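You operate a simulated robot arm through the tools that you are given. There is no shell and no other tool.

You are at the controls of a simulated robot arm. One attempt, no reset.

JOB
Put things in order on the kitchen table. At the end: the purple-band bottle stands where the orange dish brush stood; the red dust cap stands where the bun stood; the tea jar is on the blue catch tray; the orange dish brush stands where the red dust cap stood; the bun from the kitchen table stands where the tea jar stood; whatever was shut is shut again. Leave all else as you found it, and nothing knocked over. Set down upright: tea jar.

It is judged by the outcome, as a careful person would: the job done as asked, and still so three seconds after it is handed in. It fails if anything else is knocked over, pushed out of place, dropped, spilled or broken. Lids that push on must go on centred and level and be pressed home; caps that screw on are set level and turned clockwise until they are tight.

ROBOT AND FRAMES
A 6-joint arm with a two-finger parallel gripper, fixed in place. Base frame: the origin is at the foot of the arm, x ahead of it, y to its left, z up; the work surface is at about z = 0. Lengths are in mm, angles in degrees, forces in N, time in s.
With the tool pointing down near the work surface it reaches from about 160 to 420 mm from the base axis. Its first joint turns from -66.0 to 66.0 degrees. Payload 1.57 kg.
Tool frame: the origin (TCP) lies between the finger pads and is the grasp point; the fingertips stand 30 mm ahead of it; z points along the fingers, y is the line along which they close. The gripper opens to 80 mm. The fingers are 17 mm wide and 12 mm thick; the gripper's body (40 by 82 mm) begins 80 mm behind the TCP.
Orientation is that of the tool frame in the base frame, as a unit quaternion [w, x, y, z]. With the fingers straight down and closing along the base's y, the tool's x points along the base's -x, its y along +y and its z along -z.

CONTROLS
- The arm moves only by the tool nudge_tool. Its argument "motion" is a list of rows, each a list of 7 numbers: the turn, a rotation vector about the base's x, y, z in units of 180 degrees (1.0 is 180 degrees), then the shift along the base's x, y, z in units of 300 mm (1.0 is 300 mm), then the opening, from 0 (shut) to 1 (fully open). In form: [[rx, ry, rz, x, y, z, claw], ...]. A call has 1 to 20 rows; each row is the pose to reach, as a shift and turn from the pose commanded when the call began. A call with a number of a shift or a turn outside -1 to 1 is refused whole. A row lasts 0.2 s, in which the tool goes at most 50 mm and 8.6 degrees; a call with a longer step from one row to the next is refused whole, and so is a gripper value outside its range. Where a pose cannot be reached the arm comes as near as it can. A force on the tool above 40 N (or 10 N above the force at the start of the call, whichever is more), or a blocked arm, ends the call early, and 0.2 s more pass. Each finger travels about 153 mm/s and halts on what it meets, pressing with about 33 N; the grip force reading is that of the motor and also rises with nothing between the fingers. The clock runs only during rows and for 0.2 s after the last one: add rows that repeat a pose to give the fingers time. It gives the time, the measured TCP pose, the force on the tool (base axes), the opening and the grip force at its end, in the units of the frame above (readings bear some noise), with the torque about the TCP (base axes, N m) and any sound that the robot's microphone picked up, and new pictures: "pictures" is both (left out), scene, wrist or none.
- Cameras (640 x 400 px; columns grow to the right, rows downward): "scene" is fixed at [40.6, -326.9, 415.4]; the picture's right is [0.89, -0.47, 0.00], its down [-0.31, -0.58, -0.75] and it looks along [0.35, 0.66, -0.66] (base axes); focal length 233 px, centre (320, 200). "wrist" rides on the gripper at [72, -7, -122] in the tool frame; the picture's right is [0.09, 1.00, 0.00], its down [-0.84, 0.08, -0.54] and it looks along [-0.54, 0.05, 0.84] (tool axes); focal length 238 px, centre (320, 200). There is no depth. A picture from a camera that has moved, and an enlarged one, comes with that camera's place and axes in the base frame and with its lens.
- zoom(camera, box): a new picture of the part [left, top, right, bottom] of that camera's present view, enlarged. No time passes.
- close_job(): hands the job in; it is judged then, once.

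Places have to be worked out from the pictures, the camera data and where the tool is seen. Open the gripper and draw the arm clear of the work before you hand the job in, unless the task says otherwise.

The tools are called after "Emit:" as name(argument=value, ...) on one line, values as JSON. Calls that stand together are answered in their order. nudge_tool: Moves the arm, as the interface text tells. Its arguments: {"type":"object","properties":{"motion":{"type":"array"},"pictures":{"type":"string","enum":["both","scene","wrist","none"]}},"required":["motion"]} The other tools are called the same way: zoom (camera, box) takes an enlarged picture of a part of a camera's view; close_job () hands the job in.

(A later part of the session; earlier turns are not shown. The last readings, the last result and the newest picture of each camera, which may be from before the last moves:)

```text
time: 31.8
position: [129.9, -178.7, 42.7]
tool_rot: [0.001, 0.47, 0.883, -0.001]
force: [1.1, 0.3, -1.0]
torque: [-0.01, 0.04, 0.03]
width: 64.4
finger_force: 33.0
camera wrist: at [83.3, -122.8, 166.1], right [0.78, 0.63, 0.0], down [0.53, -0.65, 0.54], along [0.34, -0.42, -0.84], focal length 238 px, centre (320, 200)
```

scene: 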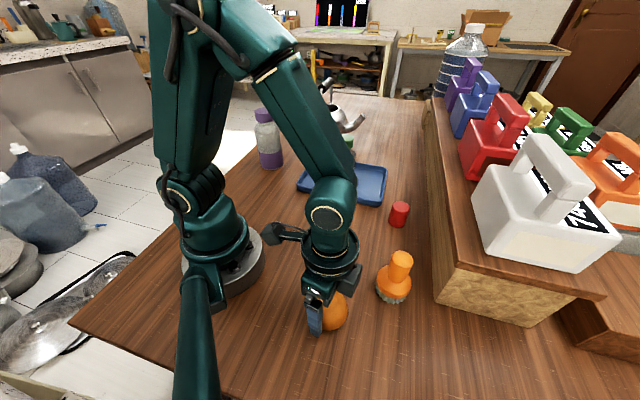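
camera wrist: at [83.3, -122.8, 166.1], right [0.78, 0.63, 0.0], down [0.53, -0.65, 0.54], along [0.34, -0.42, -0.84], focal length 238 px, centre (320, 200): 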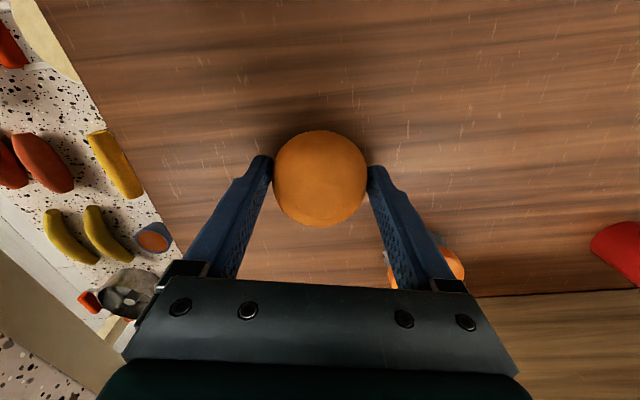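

Emit:
nudge_tool(motion=[[0, 0, 0, 0.001, -0.004, -0.006, 0.74], [0, 0, 0, 0.001, -0.004, -0.01, 0.74], [0, 0, 0, 0.001, -0.004, -0.01, 0.74]], pictures="none")

Emit:
nudge_tool(motion=[[0, 0, 0, 0, 0, -0.005, 0.74], [0, 0, 0, 0, 0, -0.005, 0.74]], pictures="none")

```text
time: 32.6
position: [129.2, -180.0, 39.7]
tool_rot: [0.0, 0.47, 0.883, 0.0]
force: [0.1, -0.1, -0.7]
torque: [-0.02, 0.01, -0.02]
width: 64.0
finger_force: 33.0
```

```text
time: 33.2
position: [130.7, -179.9, 38.4]
tool_rot: [0.001, 0.47, 0.883, -0.002]
force: [-6.3, 3.2, 26.4]
torque: [-0.05, 0.22, -0.01]
width: 64.4
finger_force: 33.3
```

The bun touched the table. I ease off, release, and rise.

Emit:
nudge_tool(motion=[[0, 0, 0, 0, 0, 0.005, 0.74], [0, 0, 0, 0, 0, 0.005, 0.74], [0, 0, 0, 0, 0, 0.005, 0.85], [0, 0, 0, 0, 0, 0.005, 0.93], [0, 0, 0, 0, 0, 0.005, 1.0], [0, 0, 0, 0, 0, 0.005, 1.0], [0, 0, 0, 0, 0, 0.06, 1.0], [0, 0, 0, 0, 0, 0.14, 1.0], [0, 0, 0, 0, 0, 0.24, 1.0], [0, 0, 0, 0, 0, 0.36, 1.0], [0, 0, 0, 0, 0, 0.48, 1.0], [0, 0, 0, 0, 0, 0.48, 1.0]])

```text
time: 35.8
position: [129.9, -179.9, 181.8]
tool_rot: [0.0, 0.47, 0.883, -0.001]
force: [-0.3, 0.8, 0.8]
torque: [-0.01, 0.02, 0.01]
width: 80.0
finger_force: 0.0
camera wrist: at [83.4, -123.8, 306.0], right [0.78, 0.63, 0.0], down [0.53, -0.65, 0.54], along [0.34, -0.42, -0.84], focal length 238 px, centre (320, 200)
```

scene: 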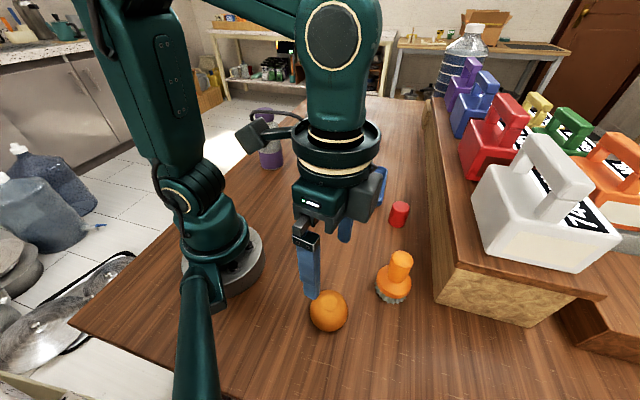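
wrist: 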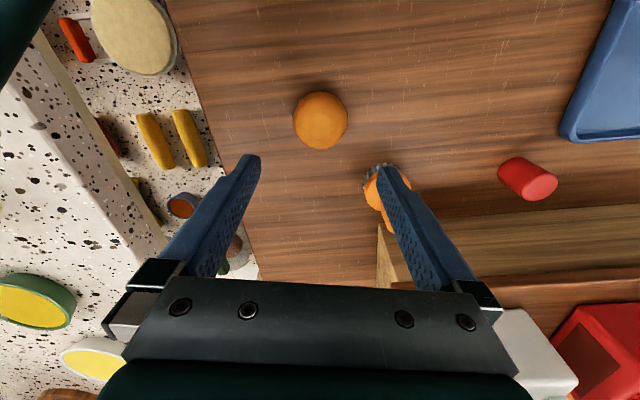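

The bun now stands at about (130,-180). Next is the red cap: I move to short of it, at about (335,-62), to measure it and the clearance to the shelf.

Emit:
nudge_tool(motion=[[0, 0, 0.0125, 0.034, 0.02, 0, 1], [0, 0, 0.0375, 0.1025, 0.059, 0, 1], [0, 0, 0.0625, 0.1708, 0.0983, 0, 1], [0, 0, 0.0875, 0.239, 0.1376, -0.01, 1], [0, 0, 0.1125, 0.3074, 0.1769, -0.02, 1], [0, 0, 0.1375, 0.3757, 0.2162, -0.03, 1], [0, 0, 0.1625, 0.444, 0.2555, -0.04, 1], [0, 0, 0.1875, 0.5123, 0.2948, -0.05, 1], [0, 0, 0.2125, 0.5806, 0.3341, -0.06, 1], [0, 0, 0.2375, 0.649, 0.3734, -0.067, 1], [0, 0, 0.25, 0.683, 0.393, -0.067, 1], [0, 0, 0.25, 0.683, 0.393, -0.067, 1]])

Emit:
zoom(camera="wrist", box=[220, 80, 420, 230])

```text
time: 38.4
position: [335.1, -62.8, 162.9]
tool_rot: [0.001, 0.097, 0.995, -0.001]
force: [0.6, -0.9, 0.5]
torque: [0.01, 0.0, 0.01]
width: 80.1
finger_force: 0.1
camera wrist: at [261.9, -54.8, 286.0], right [0.1, 0.99, 0.0], down [0.84, -0.08, 0.54], along [0.54, -0.06, -0.84], focal length 238 px, centre (320, 200)
```

scene: 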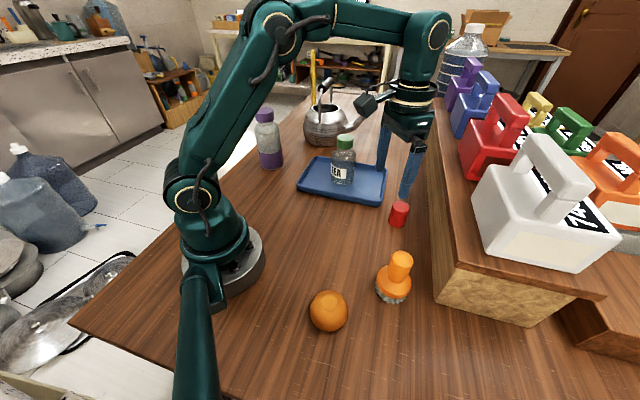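
wrist: 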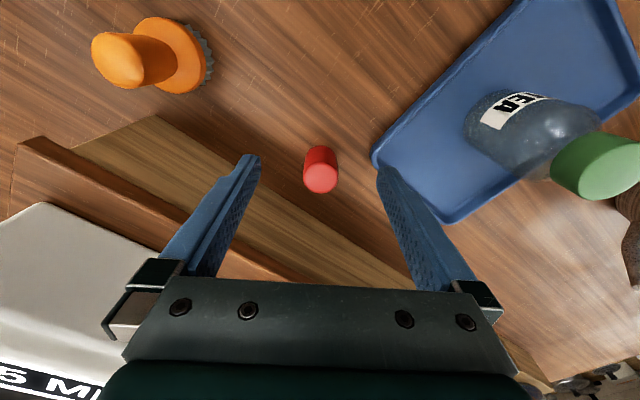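

```text
2.67 times, centred on (320, 155) of wrist
camera zoom: at [261.9, -54.8, 286.0], right [0.1, 0.99, 0.0], down [0.84, -0.08, 0.54], along [0.54, -0.06, -0.84], focal length 636 px, centre (320, 320)
```

zoom: 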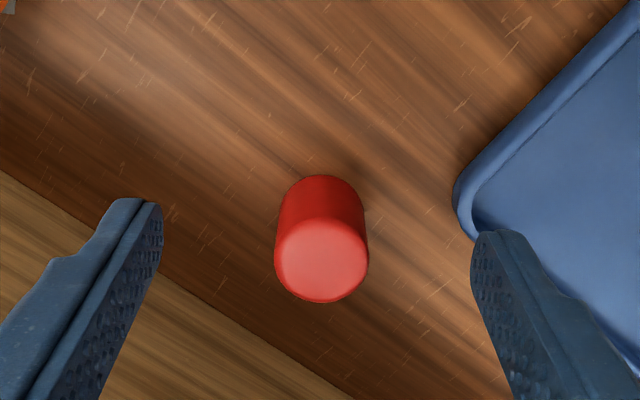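

The red cap is about 39 mm across and 49 mm tall, standing at about (385,-67). The shelf edge is about 78 mm away and the tray corner is close. I narrow the opening to keep clear of both, move over the cap and descend partway.

Emit:
nudge_tool(motion=[[0, 0, 0, 0.028, -0.002, -0.03, 0.9], [0, 0, 0, 0.055, -0.005, -0.06, 0.85], [0, 0, 0, 0.083, -0.007, -0.09, 0.8], [0, 0, 0, 0.11, -0.009, -0.12, 0.78], [0, 0, 0, 0.138, -0.012, -0.15, 0.78], [0, 0, 0, 0.1657, -0.014, -0.18, 0.78], [0, 0, 0, 0.1657, -0.014, -0.18, 0.78]])

Emit:
zoom(camera="wrist", box=[220, 80, 420, 230])

```text
time: 40.0
position: [384.0, -65.7, 108.8]
tool_rot: [0.001, 0.097, 0.995, -0.002]
force: [-0.2, 0.2, 0.4]
torque: [-0.03, 0.01, -0.03]
width: 62.1
finger_force: 0.0
camera wrist: at [311.3, -58.3, 231.4], right [0.1, 0.99, 0.0], down [0.84, -0.08, 0.54], along [0.54, -0.06, -0.84], focal length 238 px, centre (320, 200)
```

scene: 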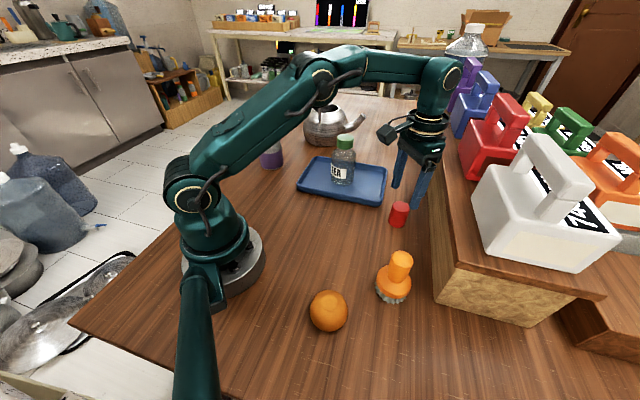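
wrist: 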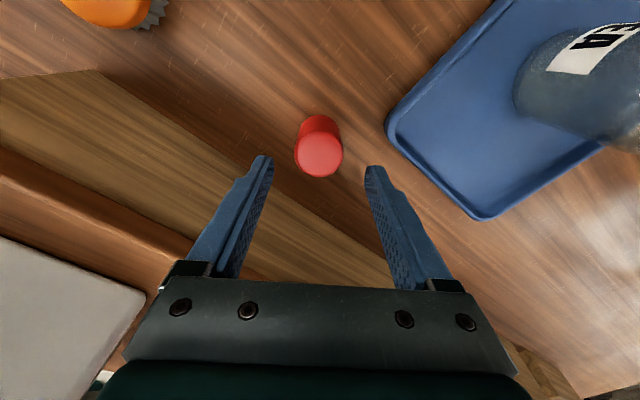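

```text
2.67 times, centred on (320, 155) of wrist
camera zoom: at [311.3, -58.3, 231.4], right [0.1, 0.99, 0.0], down [0.84, -0.08, 0.54], along [0.54, -0.06, -0.84], focal length 636 px, centre (320, 320)
```

zoom: 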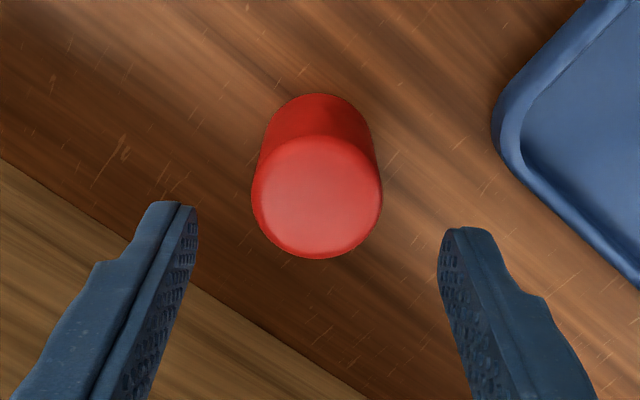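

The cap is at about (383.5,-66.6) and the gripper is within 1.5 mm. I descend to z≈42 and grip.

Emit:
nudge_tool(motion=[[0, 0, 0, 0, -0.004, -0.05, 0.78], [0, 0, 0, 0, -0.004, -0.1, 0.78], [0, 0, 0, 0, -0.004, -0.15, 0.78], [0, 0, 0, 0, -0.004, -0.2, 0.78], [0, 0, 0, 0, -0.004, -0.2227, 0.78], [0, 0, 0, 0, -0.004, -0.2227, 0.78]], pictures="wrist")

```text
time: 41.4
position: [384.3, -66.3, 40.8]
tool_rot: [0.001, 0.097, 0.995, -0.001]
force: [0.6, 0.1, 0.2]
torque: [0.01, 0.02, 0.01]
width: 62.6
finger_force: 0.1
camera wrist: at [311.1, -58.7, 165.2], right [0.1, 0.99, 0.0], down [0.84, -0.08, 0.54], along [0.54, -0.06, -0.84], focal length 238 px, centre (320, 200)
```

wrist: 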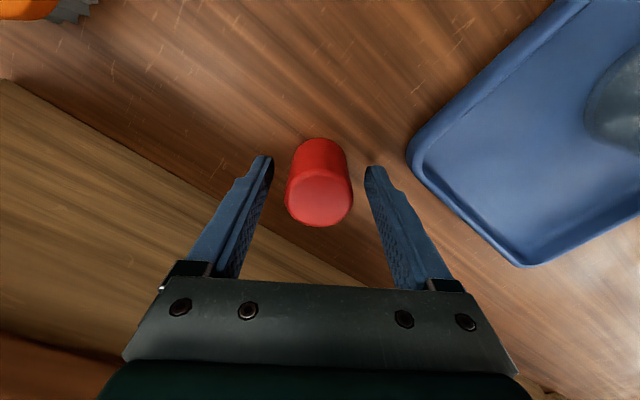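

The cap is centred between the fingers. Closing.

Emit:
nudge_tool(motion=[[0, 0, 0, 0, 0, 0, 0.65], [0, 0, 0, 0, 0, 0, 0.52], [0, 0, 0, 0, 0, 0, 0.42], [0, 0, 0, 0, 0, 0, 0.42]], pictures="wrist")

```text
time: 42.4
position: [383.9, -68.0, 42.1]
tool_rot: [0.001, 0.097, 0.995, -0.001]
force: [0.7, -0.3, 0.9]
torque: [0.03, 0.03, -0.03]
width: 41.1
finger_force: 33.2
camera wrist: at [311.1, -58.7, 165.4], right [0.1, 0.99, 0.0], down [0.84, -0.08, 0.54], along [0.54, -0.06, -0.84], focal length 238 px, centre (320, 200)
```

wrist: 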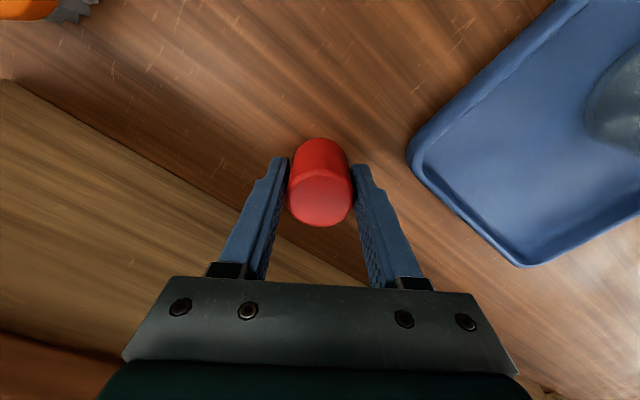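

Cap gripped at 41 mm. I lift it clear, then pull inward to a shorter radius before swinging left.

Emit:
nudge_tool(motion=[[0, 0, 0, 0, 0, 0.02, 0.42], [0, 0, 0, 0, 0, 0.08, 0.42], [0, 0, 0, 0, 0, 0.15, 0.42], [0, 0, 0, 0, 0, 0.22, 0.42], [0, 0, 0, -0.03, 0.005, 0.27, 0.42], [0, 0, 0, -0.1, 0.017, 0.3, 0.42], [0, 0, 0, -0.18, 0.031, 0.31, 0.42], [0, 0, 0, -0.26, 0.045, 0.31, 0.42], [0, 0, 0, -0.34, 0.058, 0.31, 0.42], [0, 0, 0, -0.42, 0.072, 0.31, 0.42], [0, 0, 0, -0.479, 0.082, 0.31, 0.42], [0, 0, 0, -0.479, 0.082, 0.31, 0.42]])

```text
time: 45.0
position: [240.1, -41.9, 134.9]
tool_rot: [0.0, 0.097, 0.995, 0.0]
force: [-0.5, 0.0, -0.8]
torque: [0.01, 0.02, 0.0]
width: 41.2
finger_force: 32.9
camera wrist: at [166.7, -34.3, 258.2], right [0.1, 0.99, 0.0], down [0.84, -0.08, 0.54], along [0.54, -0.06, -0.84], focal length 238 px, centre (320, 200)
```

scene: 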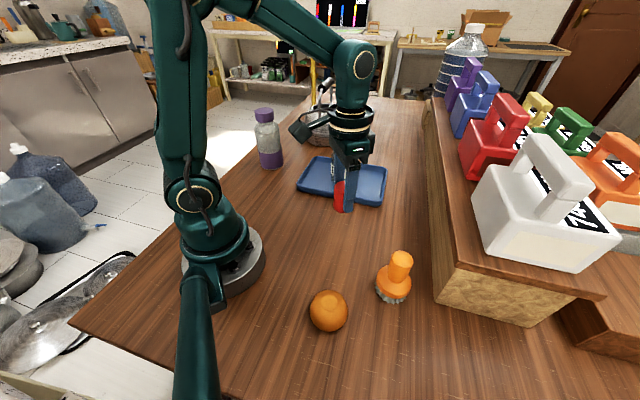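
wrist: 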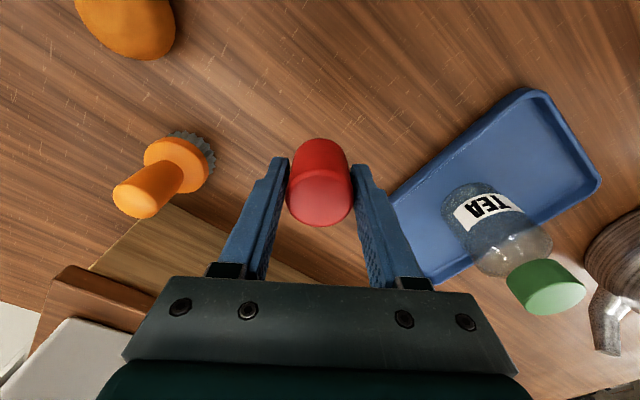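

The cap is secure. I swing left on the arc to above the bun's old place.

Emit:
nudge_tool(motion=[[0, 0, 0.0167, 0.0047, 0.0424, 0, 0.42], [0, 0, 0.0333, 0.0093, 0.0847, 0, 0.42], [0, 0, 0.0667, 0.0107, 0.1697, 0, 0.42], [0, 0, 0.1, 0.0033, 0.2543, 0, 0.42], [0, 0, 0.1333, -0.013, 0.3377, 0, 0.42], [0, 0, 0.1667, -0.038, 0.4187, 0, 0.42], [0, 0, 0.2, -0.0713, 0.497, 0, 0.42], [0, 0, 0.2333, -0.1127, 0.571, 0, 0.42], [0, 0, 0.2667, -0.1617, 0.6407, 0, 0.42], [0, 0, 0.3, -0.2173, 0.7047, 0, 0.42], [0, 0, 0.332, -0.278, 0.76, 0, 0.42], [0, 0, 0.332, -0.278, 0.76, 0, 0.42]])

```text
time: 47.6
position: [156.6, 184.4, 135.6]
tool_rot: [0.001, -0.413, 0.911, -0.001]
force: [0.2, -0.3, -0.5]
torque: [-0.02, -0.02, -0.02]
width: 41.3
finger_force: 33.4
camera wrist: at [113.1, 126.3, 258.3], right [-0.81, 0.59, 0.0], down [0.49, 0.68, 0.54], along [0.32, 0.44, -0.84], focal length 238 px, centre (320, 200)
```

scene: 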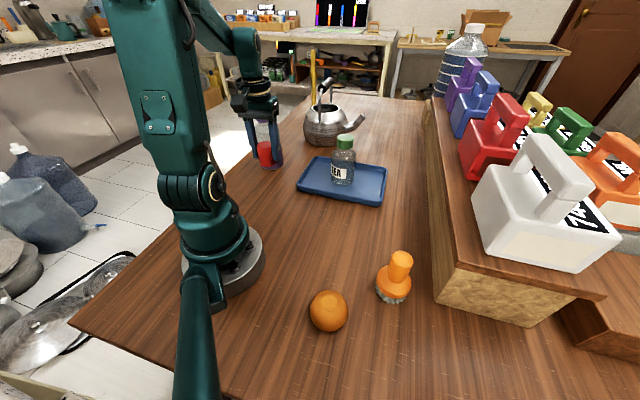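
wrist: 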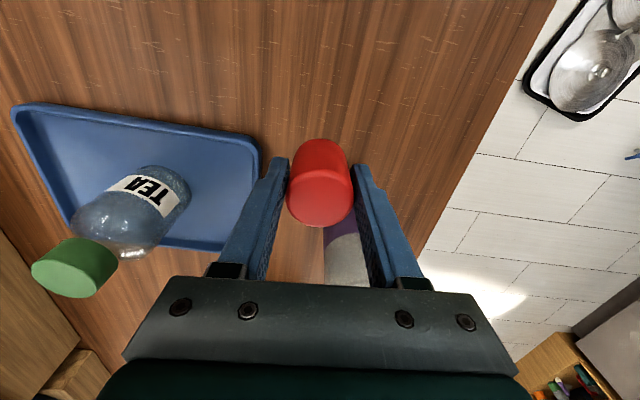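

Emit:
nudge_tool(motion=[[0, 0, 0, 0.001, 0.001, -0.04, 0.42], [0, 0, 0, 0.002, 0.003, -0.1, 0.42], [0, 0, 0, 0.002, 0.003, -0.16, 0.42], [0, 0, 0, 0.002, 0.003, -0.22, 0.42], [0, 0, 0, 0.002, 0.003, -0.28, 0.42], [0, 0, 0, 0.002, 0.003, -0.302, 0.42], [0, 0, 0, 0.002, 0.003, -0.302, 0.42]])

```text
time: 49.2
position: [156.6, 185.7, 42.0]
tool_rot: [0.001, -0.412, 0.911, -0.001]
force: [-0.1, -0.7, -0.4]
torque: [-0.03, 0.01, -0.01]
width: 41.2
finger_force: 33.0
camera wrist: at [113.2, 127.8, 166.3], right [-0.81, 0.59, 0.0], down [0.49, 0.68, 0.54], along [0.32, 0.44, -0.84], focal length 238 px, centre (320, 200)
```

scene: 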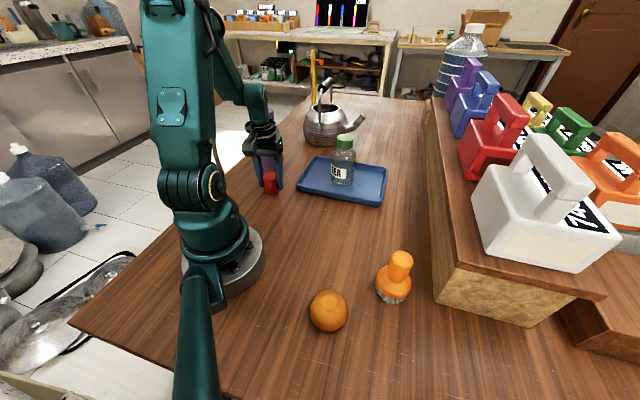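
wrist: 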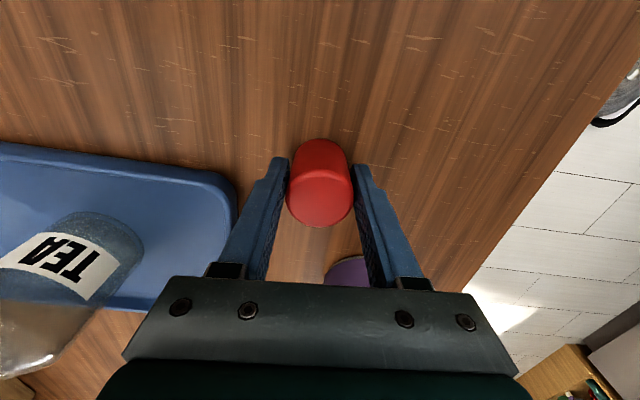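

Emit:
nudge_tool(motion=[[0, 0, 0, 0, 0, -0.004, 0.42], [0, 0, 0, 0, 0, -0.004, 0.42]], pictures="none")

```text
time: 49.8
position: [157.9, 186.8, 41.7]
tool_rot: [0.001, -0.412, 0.911, 0.0]
force: [1.2, -0.4, -0.2]
torque: [-0.01, 0.0, 0.01]
width: 41.3
finger_force: 32.9
```

Emit:
nudge_tool(motion=[[0, 0, 0, 0, 0, -0.004, 0.42], [0, 0, 0, 0, 0, -0.004, 0.42]], pictures="none")

```text
time: 50.4
position: [158.0, 186.2, 41.1]
tool_rot: [0.001, -0.412, 0.911, 0.0]
force: [-4.4, -3.7, 26.5]
torque: [0.04, 0.3, -0.06]
width: 41.3
finger_force: 33.1
```

The cap has touched down. I back off 1 mm, open partway so the fingers keep clear of the tray, and lift away.

Emit:
nudge_tool(motion=[[0, 0, 0, 0, 0, 0.004, 0.42], [0, 0, 0, 0, 0, 0.004, 0.42], [0, 0, 0, 0, 0, 0.004, 0.56], [0, 0, 0, 0, 0, 0.004, 0.66], [0, 0, 0, 0, 0, 0.004, 0.76], [0, 0, 0, 0, 0, 0.004, 0.76], [0, 0, 0, 0, 0, 0.06, 0.76], [0, 0, 0, 0, 0, 0.14, 0.76], [0, 0, 0, 0, 0, 0.24, 0.8], [0, 0, 0, 0, 0, 0.34, 0.9], [0, 0, 0, 0, 0, 0.42, 1.0], [0, 0, 0, 0, 0, 0.42, 1.0]])

Emit:
zoom(camera="wrist", box=[250, 60, 410, 160])

```text
time: 53.0
position: [159.0, 187.9, 167.5]
tool_rot: [0.0, -0.412, 0.911, -0.001]
force: [-0.3, 1.0, -0.1]
torque: [0.01, 0.03, 0.0]
width: 79.8
finger_force: 0.0
camera wrist: at [115.4, 130.3, 290.7], right [-0.81, 0.59, 0.0], down [0.49, 0.68, 0.54], along [0.32, 0.44, -0.84], focal length 238 px, centre (320, 200)
```

scene: 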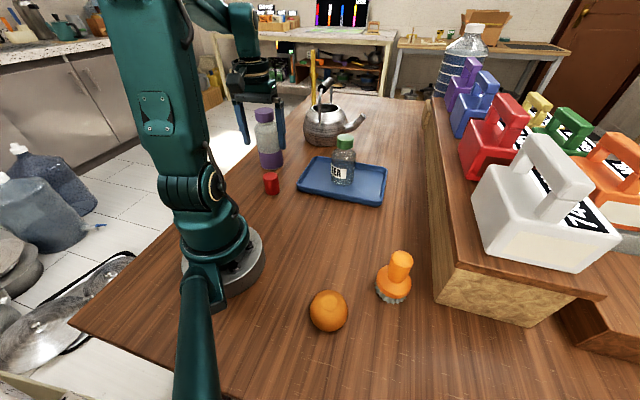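
wrist: 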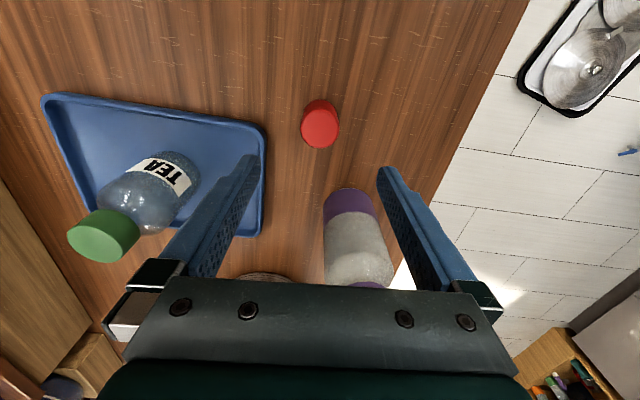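

```text
4.00 times, centred on (330, 110) of wrist
camera zoom: at [115.4, 130.3, 290.7], right [-0.81, 0.59, 0.0], down [0.49, 0.68, 0.54], along [0.32, 0.44, -0.84], focal length 953 px, centre (280, 560)
```

zoom: 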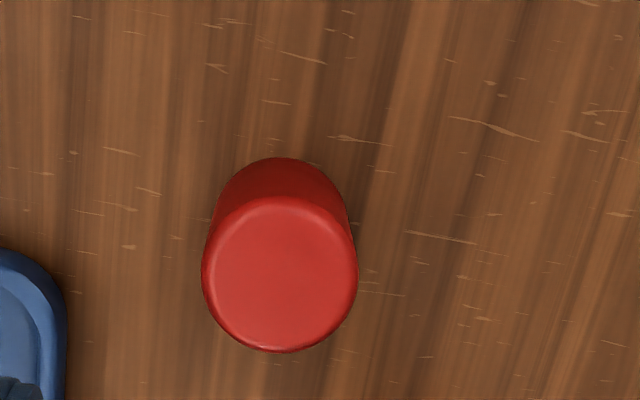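

The red cap stands at about (156,186). Next is the dish brush near (255,-202): first I swing back on an arc at a safe height.

Emit:
nudge_tool(motion=[[0, 0, -0.0175, 0.033, -0.031, 0, 1], [0, 0, -0.035, 0.0647, -0.062, 0, 1], [0, 0, -0.07, 0.123, -0.1307, 0, 1], [0, 0, -0.105, 0.1737, -0.2053, 0, 1], [0, 0, -0.14, 0.2157, -0.285, 0, 1], [0, 0, -0.175, 0.2487, -0.369, 0, 1], [0, 0, -0.21, 0.272, -0.456, 0, 1], [0, 0, -0.245, 0.286, -0.545, 0, 1], [0, 0, -0.245, 0.286, -0.545, 0, 1]], pictures="none")

```text
time: 55.0
position: [243.5, 24.9, 169.1]
tool_rot: [0.001, -0.039, 0.999, -0.001]
force: [-0.2, -0.5, -0.6]
torque: [-0.02, -0.01, 0.0]
width: 80.0
finger_force: 0.1
```

Emit:
nudge_tool(motion=[[0, 0, -0.017, 0.0137, -0.0453, 0, 1], [0, 0, -0.034, 0.0273, -0.0907, 0, 1], [0, 0, -0.068, 0.0433, -0.186, 0, 1], [0, 0, -0.102, 0.0487, -0.2847, 0, 1], [0, 0, -0.136, 0.0423, -0.3857, 0, 1], [0, 0, -0.17, 0.0237, -0.4873, 0, 1], [0, 0, -0.204, -0.007, -0.589, 0, 1], [0, 0, -0.238, -0.0497, -0.6887, 0, 1], [0, 0, -0.238, -0.0497, -0.6887, 0, 1]])

Emit:
zoom(camera="wrist", box=[220, 80, 420, 230])

Emit:
zoom(camera="scene", box=[350, 230, 470, 320])

```text
time: 57.0
position: [228.2, -185.4, 170.2]
tool_rot: [-0.001, 0.328, 0.945, -0.001]
force: [0.6, 0.6, -0.5]
torque: [0.0, 0.0, -0.02]
width: 80.1
finger_force: 0.2
camera wrist: at [166.5, -144.8, 292.0], right [0.55, 0.84, 0.0], down [0.7, -0.46, 0.54], along [0.45, -0.3, -0.84], focal length 238 px, centre (320, 200)
```

scene: 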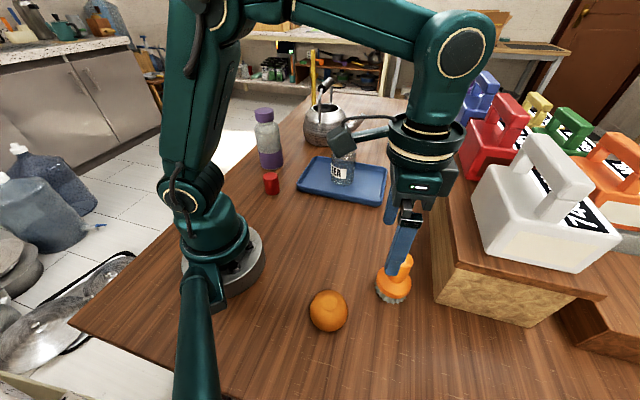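
wrist: 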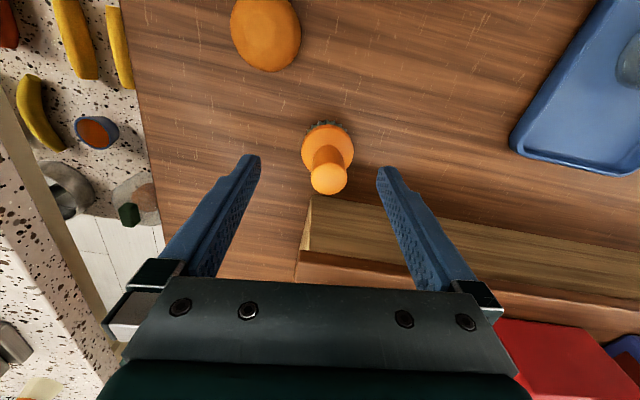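

```text
2.67 times, centred on (320, 155) of wrist
camera zoom: at [166.5, -144.8, 292.0], right [0.55, 0.84, 0.0], down [0.7, -0.46, 0.54], along [0.45, -0.3, -0.84], focal length 636 px, centre (320, 320)
```

zoom: 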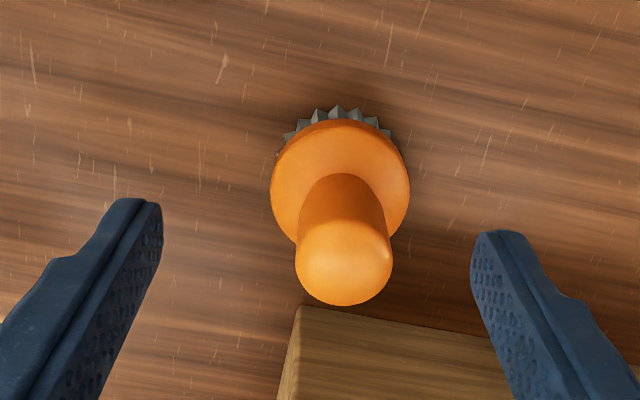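

```text
4.44 times, centred on (410, 275) of scene
camera zoom: at [40.6, -326.9, 415.4], right [0.89, -0.47, 0.0], down [-0.31, -0.58, -0.75], along [0.35, 0.66, -0.66], focal length 1034 px, centre (-80, -133)
```

zoom: 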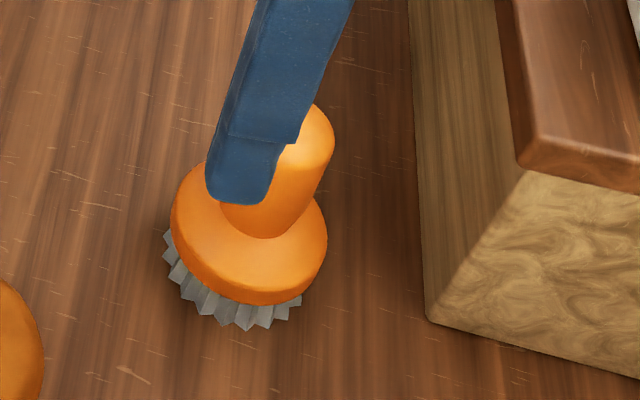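

The brush stands at about (256,-193) and is about 99 mm tall. The handle is about 33 mm thick and the shelf corner is about 80 mm away. I move above it and refine.

Emit:
nudge_tool(motion=[[0, 0, 0, 0.025, -0.008, 0, 1], [0, 0, 0, 0.06, -0.018, -0.01, 1], [0, 0, 0, 0.095, -0.029, -0.03, 0.9], [0, 0, 0, 0.095, -0.029, -0.06, 0.85], [0, 0, 0, 0.095, -0.029, -0.06, 0.85]])

Emit:
zoom(camera="wrist", box=[220, 80, 420, 230])

```text
time: 58.2
position: [256.3, -192.9, 149.9]
tool_rot: [0.0, 0.328, 0.945, -0.001]
force: [1.3, -0.2, 0.3]
torque: [0.04, -0.04, 0.03]
width: 68.2
finger_force: 0.0
camera wrist: at [195.2, -153.0, 273.0], right [0.54, 0.84, 0.0], down [0.71, -0.46, 0.54], along [0.45, -0.3, -0.84], focal length 238 px, centre (320, 200)
```

scene: 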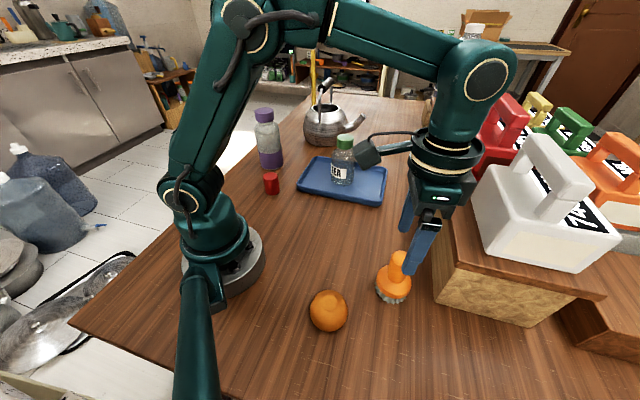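
wrist: 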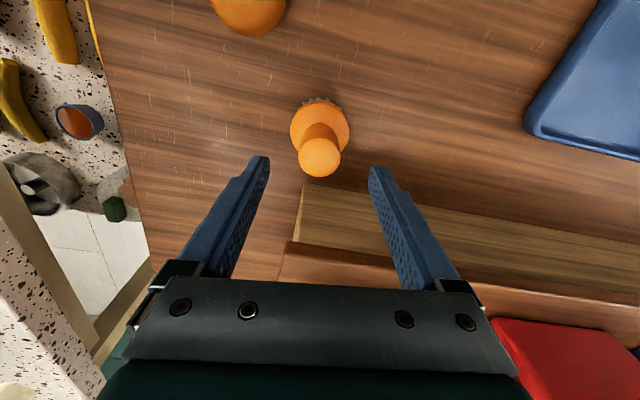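

```text
2.67 times, centred on (320, 155) of wrist
camera zoom: at [195.2, -153.0, 273.0], right [0.54, 0.84, 0.0], down [0.71, -0.46, 0.54], along [0.45, -0.3, -0.84], focal length 636 px, centre (320, 320)
```

zoom: 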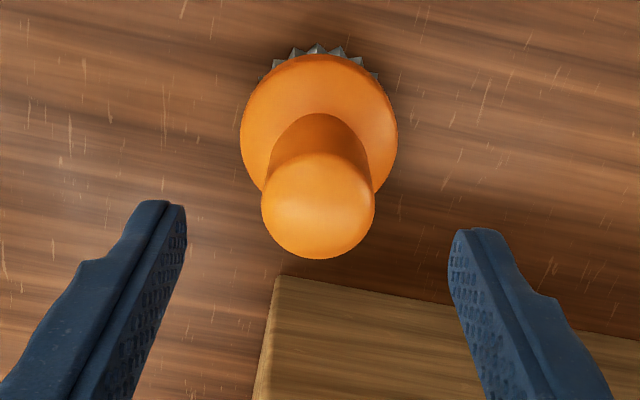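

The brush axis is at (255.3,-193.0), right under the gripper. I descend so the tips stay above the orange disc (TCP z≈78) and grip the handle.

Emit:
nudge_tool(motion=[[0, 0, 0, -0.002, -0.002, -0.04, 0.85], [0, 0, 0, -0.002, -0.002, -0.09, 0.85], [0, 0, 0, -0.002, -0.002, -0.14, 0.85], [0, 0, 0, -0.002, -0.002, -0.19, 0.85], [0, 0, 0, -0.002, -0.002, -0.24, 0.85], [0, 0, 0, -0.002, -0.002, -0.24, 0.85]])

Emit:
zoom(camera="scene", box=[340, 200, 480, 320])

```text
time: 59.6
position: [257.4, -193.0, 77.9]
tool_rot: [0.001, 0.328, 0.945, -0.001]
force: [-0.3, 0.8, -0.5]
torque: [0.0, 0.0, 0.03]
width: 67.8
finger_force: 0.1
camera wrist: at [195.6, -153.9, 200.7], right [0.54, 0.84, 0.0], down [0.71, -0.46, 0.54], along [0.45, -0.3, -0.84], focal length 238 px, centre (320, 200)
```

scene: 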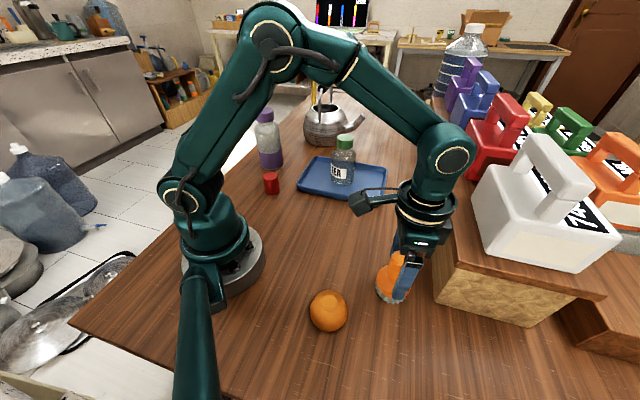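
wrist: 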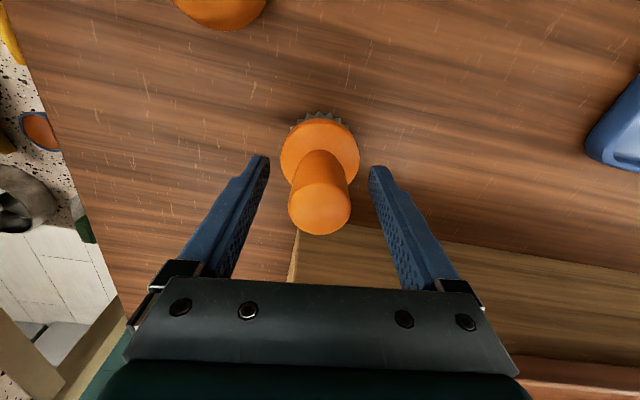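

```text
3.33 times, centred on (410, 260) of scene
camera zoom: at [40.6, -326.9, 415.4], right [0.89, -0.47, 0.0], down [-0.31, -0.58, -0.75], along [0.35, 0.66, -0.66], focal length 775 px, centre (20, 0)
```

zoom: 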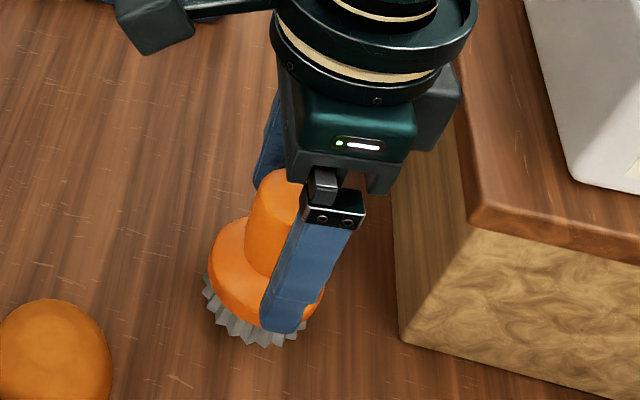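

The fingers straddle the handle, centred, with clearance to the shelf. Closing on it.

Emit:
nudge_tool(motion=[[0, 0, 0, 0, 0, 0, 0.7], [0, 0, 0, 0, 0, 0, 0.55], [0, 0, 0, 0, 0, 0, 0.42], [0, 0, 0, 0, 0, 0, 0.33], [0, 0, 0, 0, 0, 0, 0.33]], pictures="wrist")

```text
time: 60.8
position: [256.4, -193.7, 78.3]
tool_rot: [0.001, 0.328, 0.945, -0.001]
force: [0.3, -0.5, 0.5]
torque: [0.0, -0.01, -0.01]
width: 32.4
finger_force: 33.1
camera wrist: at [195.6, -153.9, 200.9], right [0.54, 0.84, 0.0], down [0.71, -0.46, 0.54], along [0.45, -0.3, -0.84], focal length 238 px, centre (320, 200)
```

wrist: 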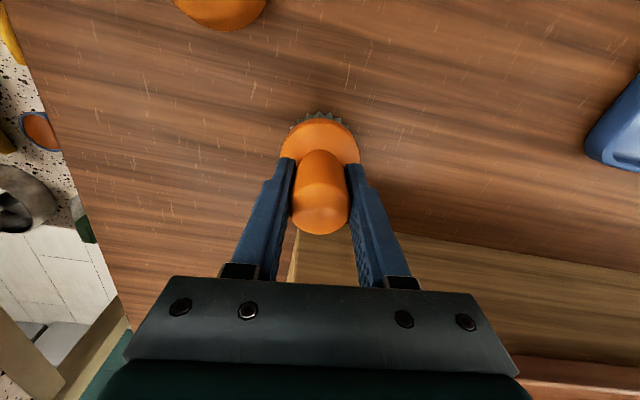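

Brush gripped at 32 mm. I lift it and carry it away from the shelf, then out to the cap's old place.

Emit:
nudge_tool(motion=[[0, 0, 0, 0, 0, 0.02, 0.33], [0, 0, 0, 0, 0, 0.07, 0.33], [0, 0, 0, 0, 0, 0.13, 0.33], [0, 0, 0, 0, 0, 0.18, 0.33], [0, 0, 0.01, 0.014, 0.04, 0.2, 0.33], [0, 0, 0.03, 0.042, 0.115, 0.2, 0.33], [0, 0, 0.05, 0.07, 0.19, 0.2, 0.33], [0, 0, 0.07, 0.1, 0.265, 0.2, 0.33], [0, 0, 0.09, 0.14, 0.32, 0.2, 0.33], [0, 0, 0.11, 0.21, 0.35, 0.2, 0.33], [0, 0, 0.13, 0.285, 0.375, 0.2, 0.33], [0, 0, 0.15, 0.36, 0.4, 0.2, 0.33], [0, 0, 0.15, 0.425, 0.4213, 0.2, 0.33], [0, 0, 0.15, 0.425, 0.4213, 0.2, 0.33]])

```text
time: 63.8
position: [382.8, -67.0, 137.1]
tool_rot: [0.0, 0.098, 0.995, -0.001]
force: [0.0, 0.3, -1.1]
torque: [-0.01, 0.0, -0.01]
width: 32.5
finger_force: 33.1
camera wrist: at [310.9, -59.1, 261.0], right [0.1, 0.99, 0.0], down [0.84, -0.09, 0.54], along [0.54, -0.06, -0.84], focal length 238 px, centre (320, 200)
```

scene: 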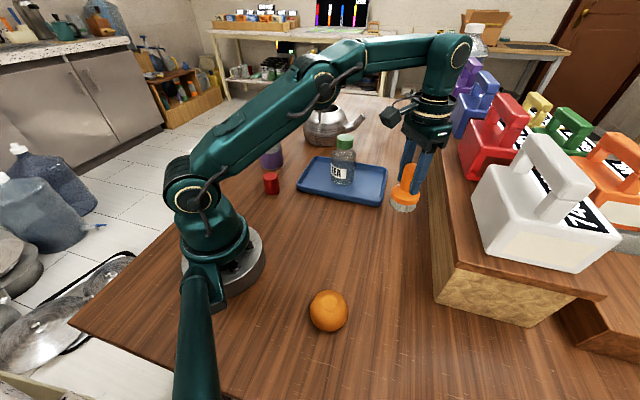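
wrist: 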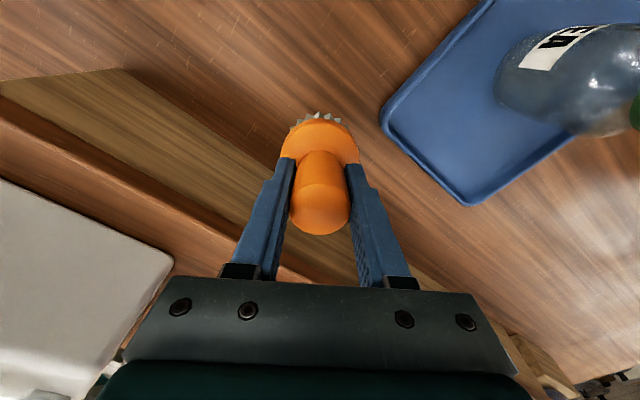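

I'm above the cap's old place, within 1 mm. Lowering the brush.

Emit:
nudge_tool(motion=[[0, 0, 0, 0.001, -0.001, -0.03, 0.33], [0, 0, 0, 0.002, -0.001, -0.08, 0.33], [0, 0, 0, 0.002, -0.001, -0.13, 0.33], [0, 0, 0, 0.002, -0.001, -0.17, 0.33], [0, 0, 0, 0.002, -0.001, -0.187, 0.33], [0, 0, 0, 0.002, -0.001, -0.187, 0.33]])

Emit:
nudge_tool(motion=[[0, 0, 0, 0, 0, -0.005, 0.33], [0, 0, 0, 0, 0, -0.005, 0.33]], pictures="none")

```text
time: 65.2
position: [385.2, -67.0, 82.1]
tool_rot: [0.0, 0.098, 0.995, -0.001]
force: [0.7, 0.7, -0.3]
torque: [0.02, 0.01, -0.02]
width: 32.5
finger_force: 33.0
camera wrist: at [312.1, -58.9, 204.7], right [0.1, 0.99, 0.0], down [0.84, -0.09, 0.54], along [0.54, -0.06, -0.84], focal length 238 px, centre (320, 200)
```

scene: 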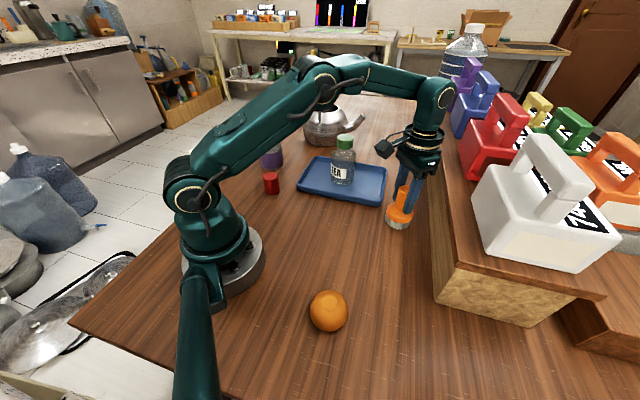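
wrist: 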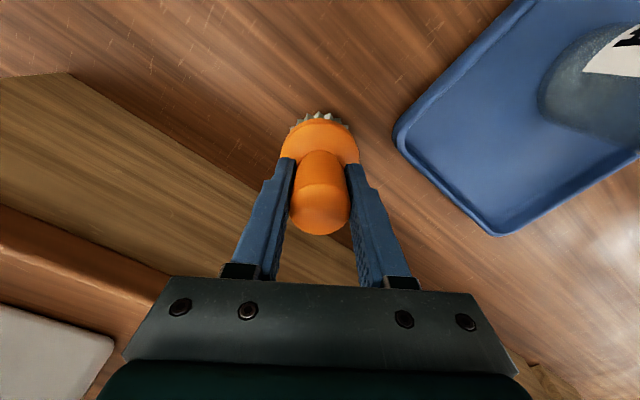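

```text
time: 65.8
position: [383.1, -66.4, 80.2]
tool_rot: [0.0, 0.099, 0.995, -0.001]
force: [-0.2, 0.3, -0.5]
torque: [-0.02, -0.01, 0.01]
width: 32.7
finger_force: 32.7
```

Emit:
nudge_tool(motion=[[0, 0, 0, 0, 0, -0.004, 0.33], [0, 0, 0, 0, 0, -0.004, 0.33]], pictures="none")

Emit:
nudge_tool(motion=[[0, 0, 0, 0, 0, -0.003, 0.33], [0, 0, 0, 0, 0, -0.003, 0.33]], pictures="none")

```text
time: 66.4
position: [385.3, -66.5, 77.8]
tool_rot: [0.001, 0.098, 0.995, -0.001]
force: [0.2, -0.1, -0.7]
torque: [0.0, -0.04, -0.02]
width: 32.6
finger_force: 32.8
```

```text
time: 67.0
position: [384.4, -65.7, 77.6]
tool_rot: [0.001, 0.099, 0.995, -0.001]
force: [0.5, 0.2, 0.6]
torque: [0.01, -0.02, 0.02]
width: 32.7
finger_force: 32.9
```

Emit:
nudge_tool(motion=[[0, 0, 0, 0, 0, -0.003, 0.33], [0, 0, 0, 0, 0, -0.003, 0.33]], pictures="none")

```text
time: 67.6
position: [385.1, -66.4, 76.7]
tool_rot: [0.001, 0.099, 0.995, -0.001]
force: [-3.4, 1.1, 12.9]
torque: [0.22, 0.26, 0.03]
width: 32.9
finger_force: 33.0
```

Firm contact at 13 N, so the brush stands on the table. I ease off, release and lift straight up past the handle.

Emit:
nudge_tool(motion=[[0, 0, 0, 0, 0, 0.002, 0.33], [0, 0, 0, 0, 0, 0.002, 0.33], [0, 0, 0, 0, 0, 0.002, 0.45], [0, 0, 0, 0, 0, 0.002, 0.58], [0, 0, 0, 0, 0, 0.002, 0.72], [0, 0, 0, 0, 0, 0.002, 0.76], [0, 0, 0, 0, 0, 0.05, 0.76], [0, 0, 0, 0, 0, 0.12, 0.76], [0, 0, 0, 0, 0, 0.19, 0.76], [0, 0, 0, 0, 0, 0.25, 0.76], [0, 0, 0, 0, 0, 0.25, 0.76]])

Emit:
zoom(camera="wrist", box=[220, 80, 420, 230])

```text
time: 70.0
position: [386.1, -69.2, 151.9]
tool_rot: [0.0, 0.098, 0.995, -0.001]
force: [-0.1, -0.4, 1.4]
torque: [0.01, 0.02, 0.01]
width: 61.1
finger_force: 0.1
camera wrist: at [312.6, -60.3, 275.7], right [0.1, 0.99, 0.0], down [0.84, -0.09, 0.54], along [0.54, -0.06, -0.84], focal length 238 px, centre (320, 200)
```

scene: 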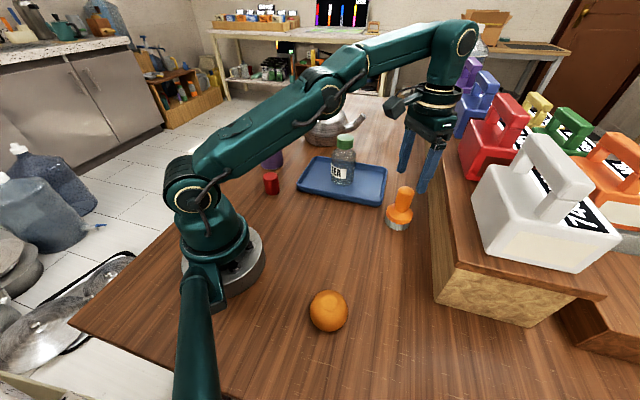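
wrist: 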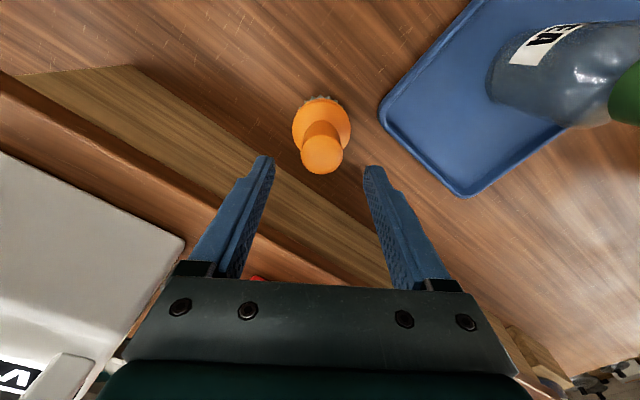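

```text
2.67 times, centred on (320, 155) of wrist
camera zoom: at [312.6, -60.3, 275.7], right [0.1, 0.99, 0.0], down [0.84, -0.09, 0.54], along [0.54, -0.06, -0.84], focal length 636 px, centre (320, 320)
```

zoom: 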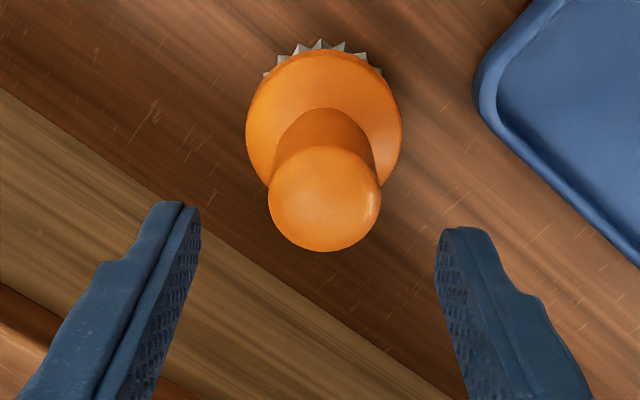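

The brush stands at (383.6,-66.3). Last is the bottle, near (196,322) and about 172 mm tall. That is too far out to come down on from above, so I'll slide the open gripper in radially at mid-body height. First I swing back inside.

Emit:
nudge_tool(motion=[[0, 0, 0, -0.05, 0.009, 0.01, 0.8], [0, 0, 0, -0.13, 0.023, 0.03, 0.9], [0, 0, 0, -0.215, 0.038, 0.05, 1], [0, 0, 0, -0.3, 0.053, 0.05, 1], [0, 0, 0, -0.38, 0.067, 0.05, 1], [0, 0, 0, -0.427, 0.077, 0.05, 1], [0, 0, 0.035, -0.4153, 0.172, 0.05, 1], [0, 0, 0.07, -0.4143, 0.268, 0.05, 1], [0, 0, 0.105, -0.4237, 0.3637, 0.05, 1], [0, 0, 0.14, -0.4433, 0.4577, 0.05, 1], [0, 0, 0.175, -0.4737, 0.5487, 0.05, 1], [0, 0, 0.21, -0.5133, 0.636, 0.05, 1], [0, 0, 0.245, -0.5627, 0.7183, 0.05, 1], [0, 0, 0.245, -0.5627, 0.7183, 0.05, 1]])

```text
time: 73.0
position: [215.6, 149.2, 169.2]
tool_rot: [0.001, -0.283, 0.959, 0.0]
force: [-0.3, -0.6, 0.1]
torque: [0.02, 0.0, -0.02]
width: 80.0
finger_force: 0.0
camera wrist: at [157.7, 104.8, 291.3], right [-0.62, 0.79, 0.0], down [0.66, 0.52, 0.54], along [0.43, 0.33, -0.84], focal length 238 px, centre (320, 200)
```

scene: 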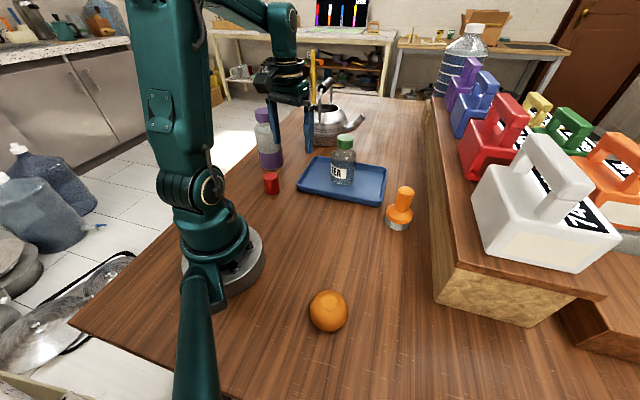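
wrist: 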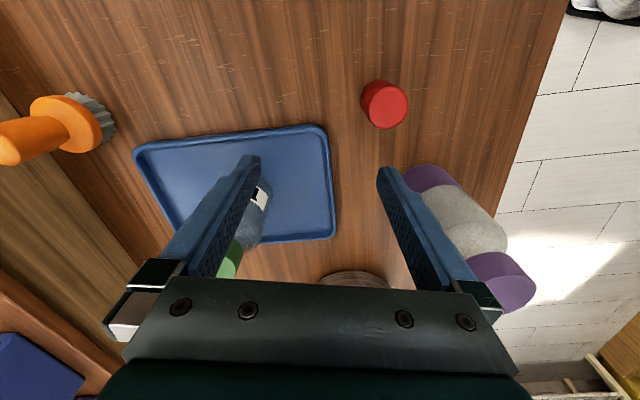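

Emit:
nudge_tool(motion=[[0, 0, 0.018, -0.0245, 0.0393, 0, 1], [0, 0, 0.0363, -0.049, 0.0787, 0, 1], [0, 0, 0.0726, -0.106, 0.1527, 0, 1], [0, 0, 0.1089, -0.1703, 0.2227, 0, 1], [0, 0, 0.145, -0.2397, 0.2843, 0, 1], [0, 0, 0.145, -0.2397, 0.2843, 0, 1]])

Emit:
zoom(camera="wrist", box=[220, 80, 420, 290])

Emit:
zoom(camera="scene", box=[220, 80, 340, 200])

```text
time: 74.4
position: [157.6, 226.5, 167.0]
tool_rot: [0.001, -0.492, 0.87, 0.001]
force: [-0.1, -0.9, -0.4]
torque: [0.0, 0.01, -0.01]
width: 80.2
finger_force: 0.0
out of reach, approached as far as the arm can: row 5, 6
camera wrist: at [125.4, 161.8, 290.3], right [-0.9, 0.43, 0.0], down [0.36, 0.76, 0.54], along [0.24, 0.49, -0.84], focal length 238 px, centre (320, 200)
```

scene: 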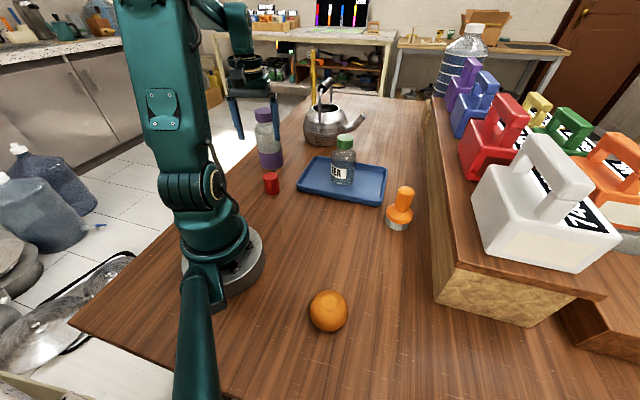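
wrist: 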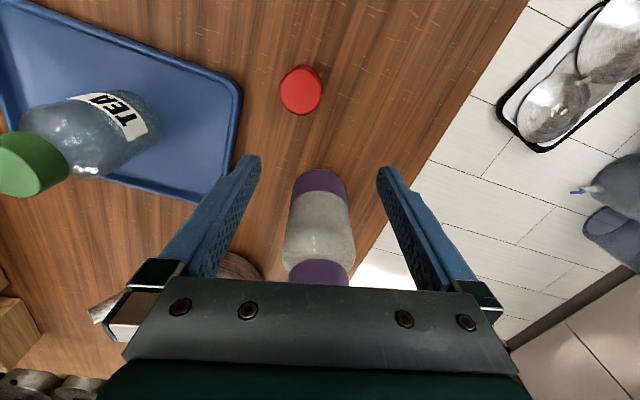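

```text
1.90 times, centred on (320, 185) of wrist
camera zoom: at [125.4, 161.8, 290.3], right [-0.9, 0.43, 0.0], down [0.36, 0.76, 0.54], along [0.24, 0.49, -0.84], focal length 454 px, centre (320, 229)
```

zoom: 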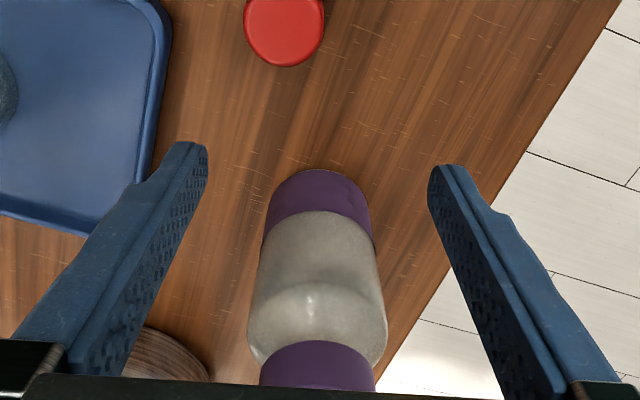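

```text
3.33 times, centred on (280, 140) of scene
camera zoom: at [40.6, -326.9, 415.4], right [0.89, -0.47, 0.0], down [-0.31, -0.58, -0.75], along [0.35, 0.66, -0.66], focal length 775 px, centre (453, 400)
```

zoom: 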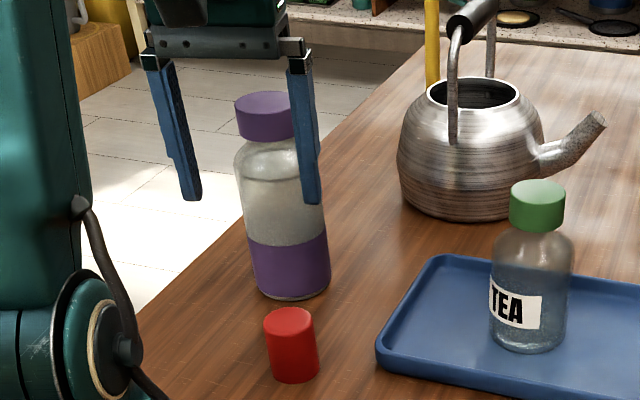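

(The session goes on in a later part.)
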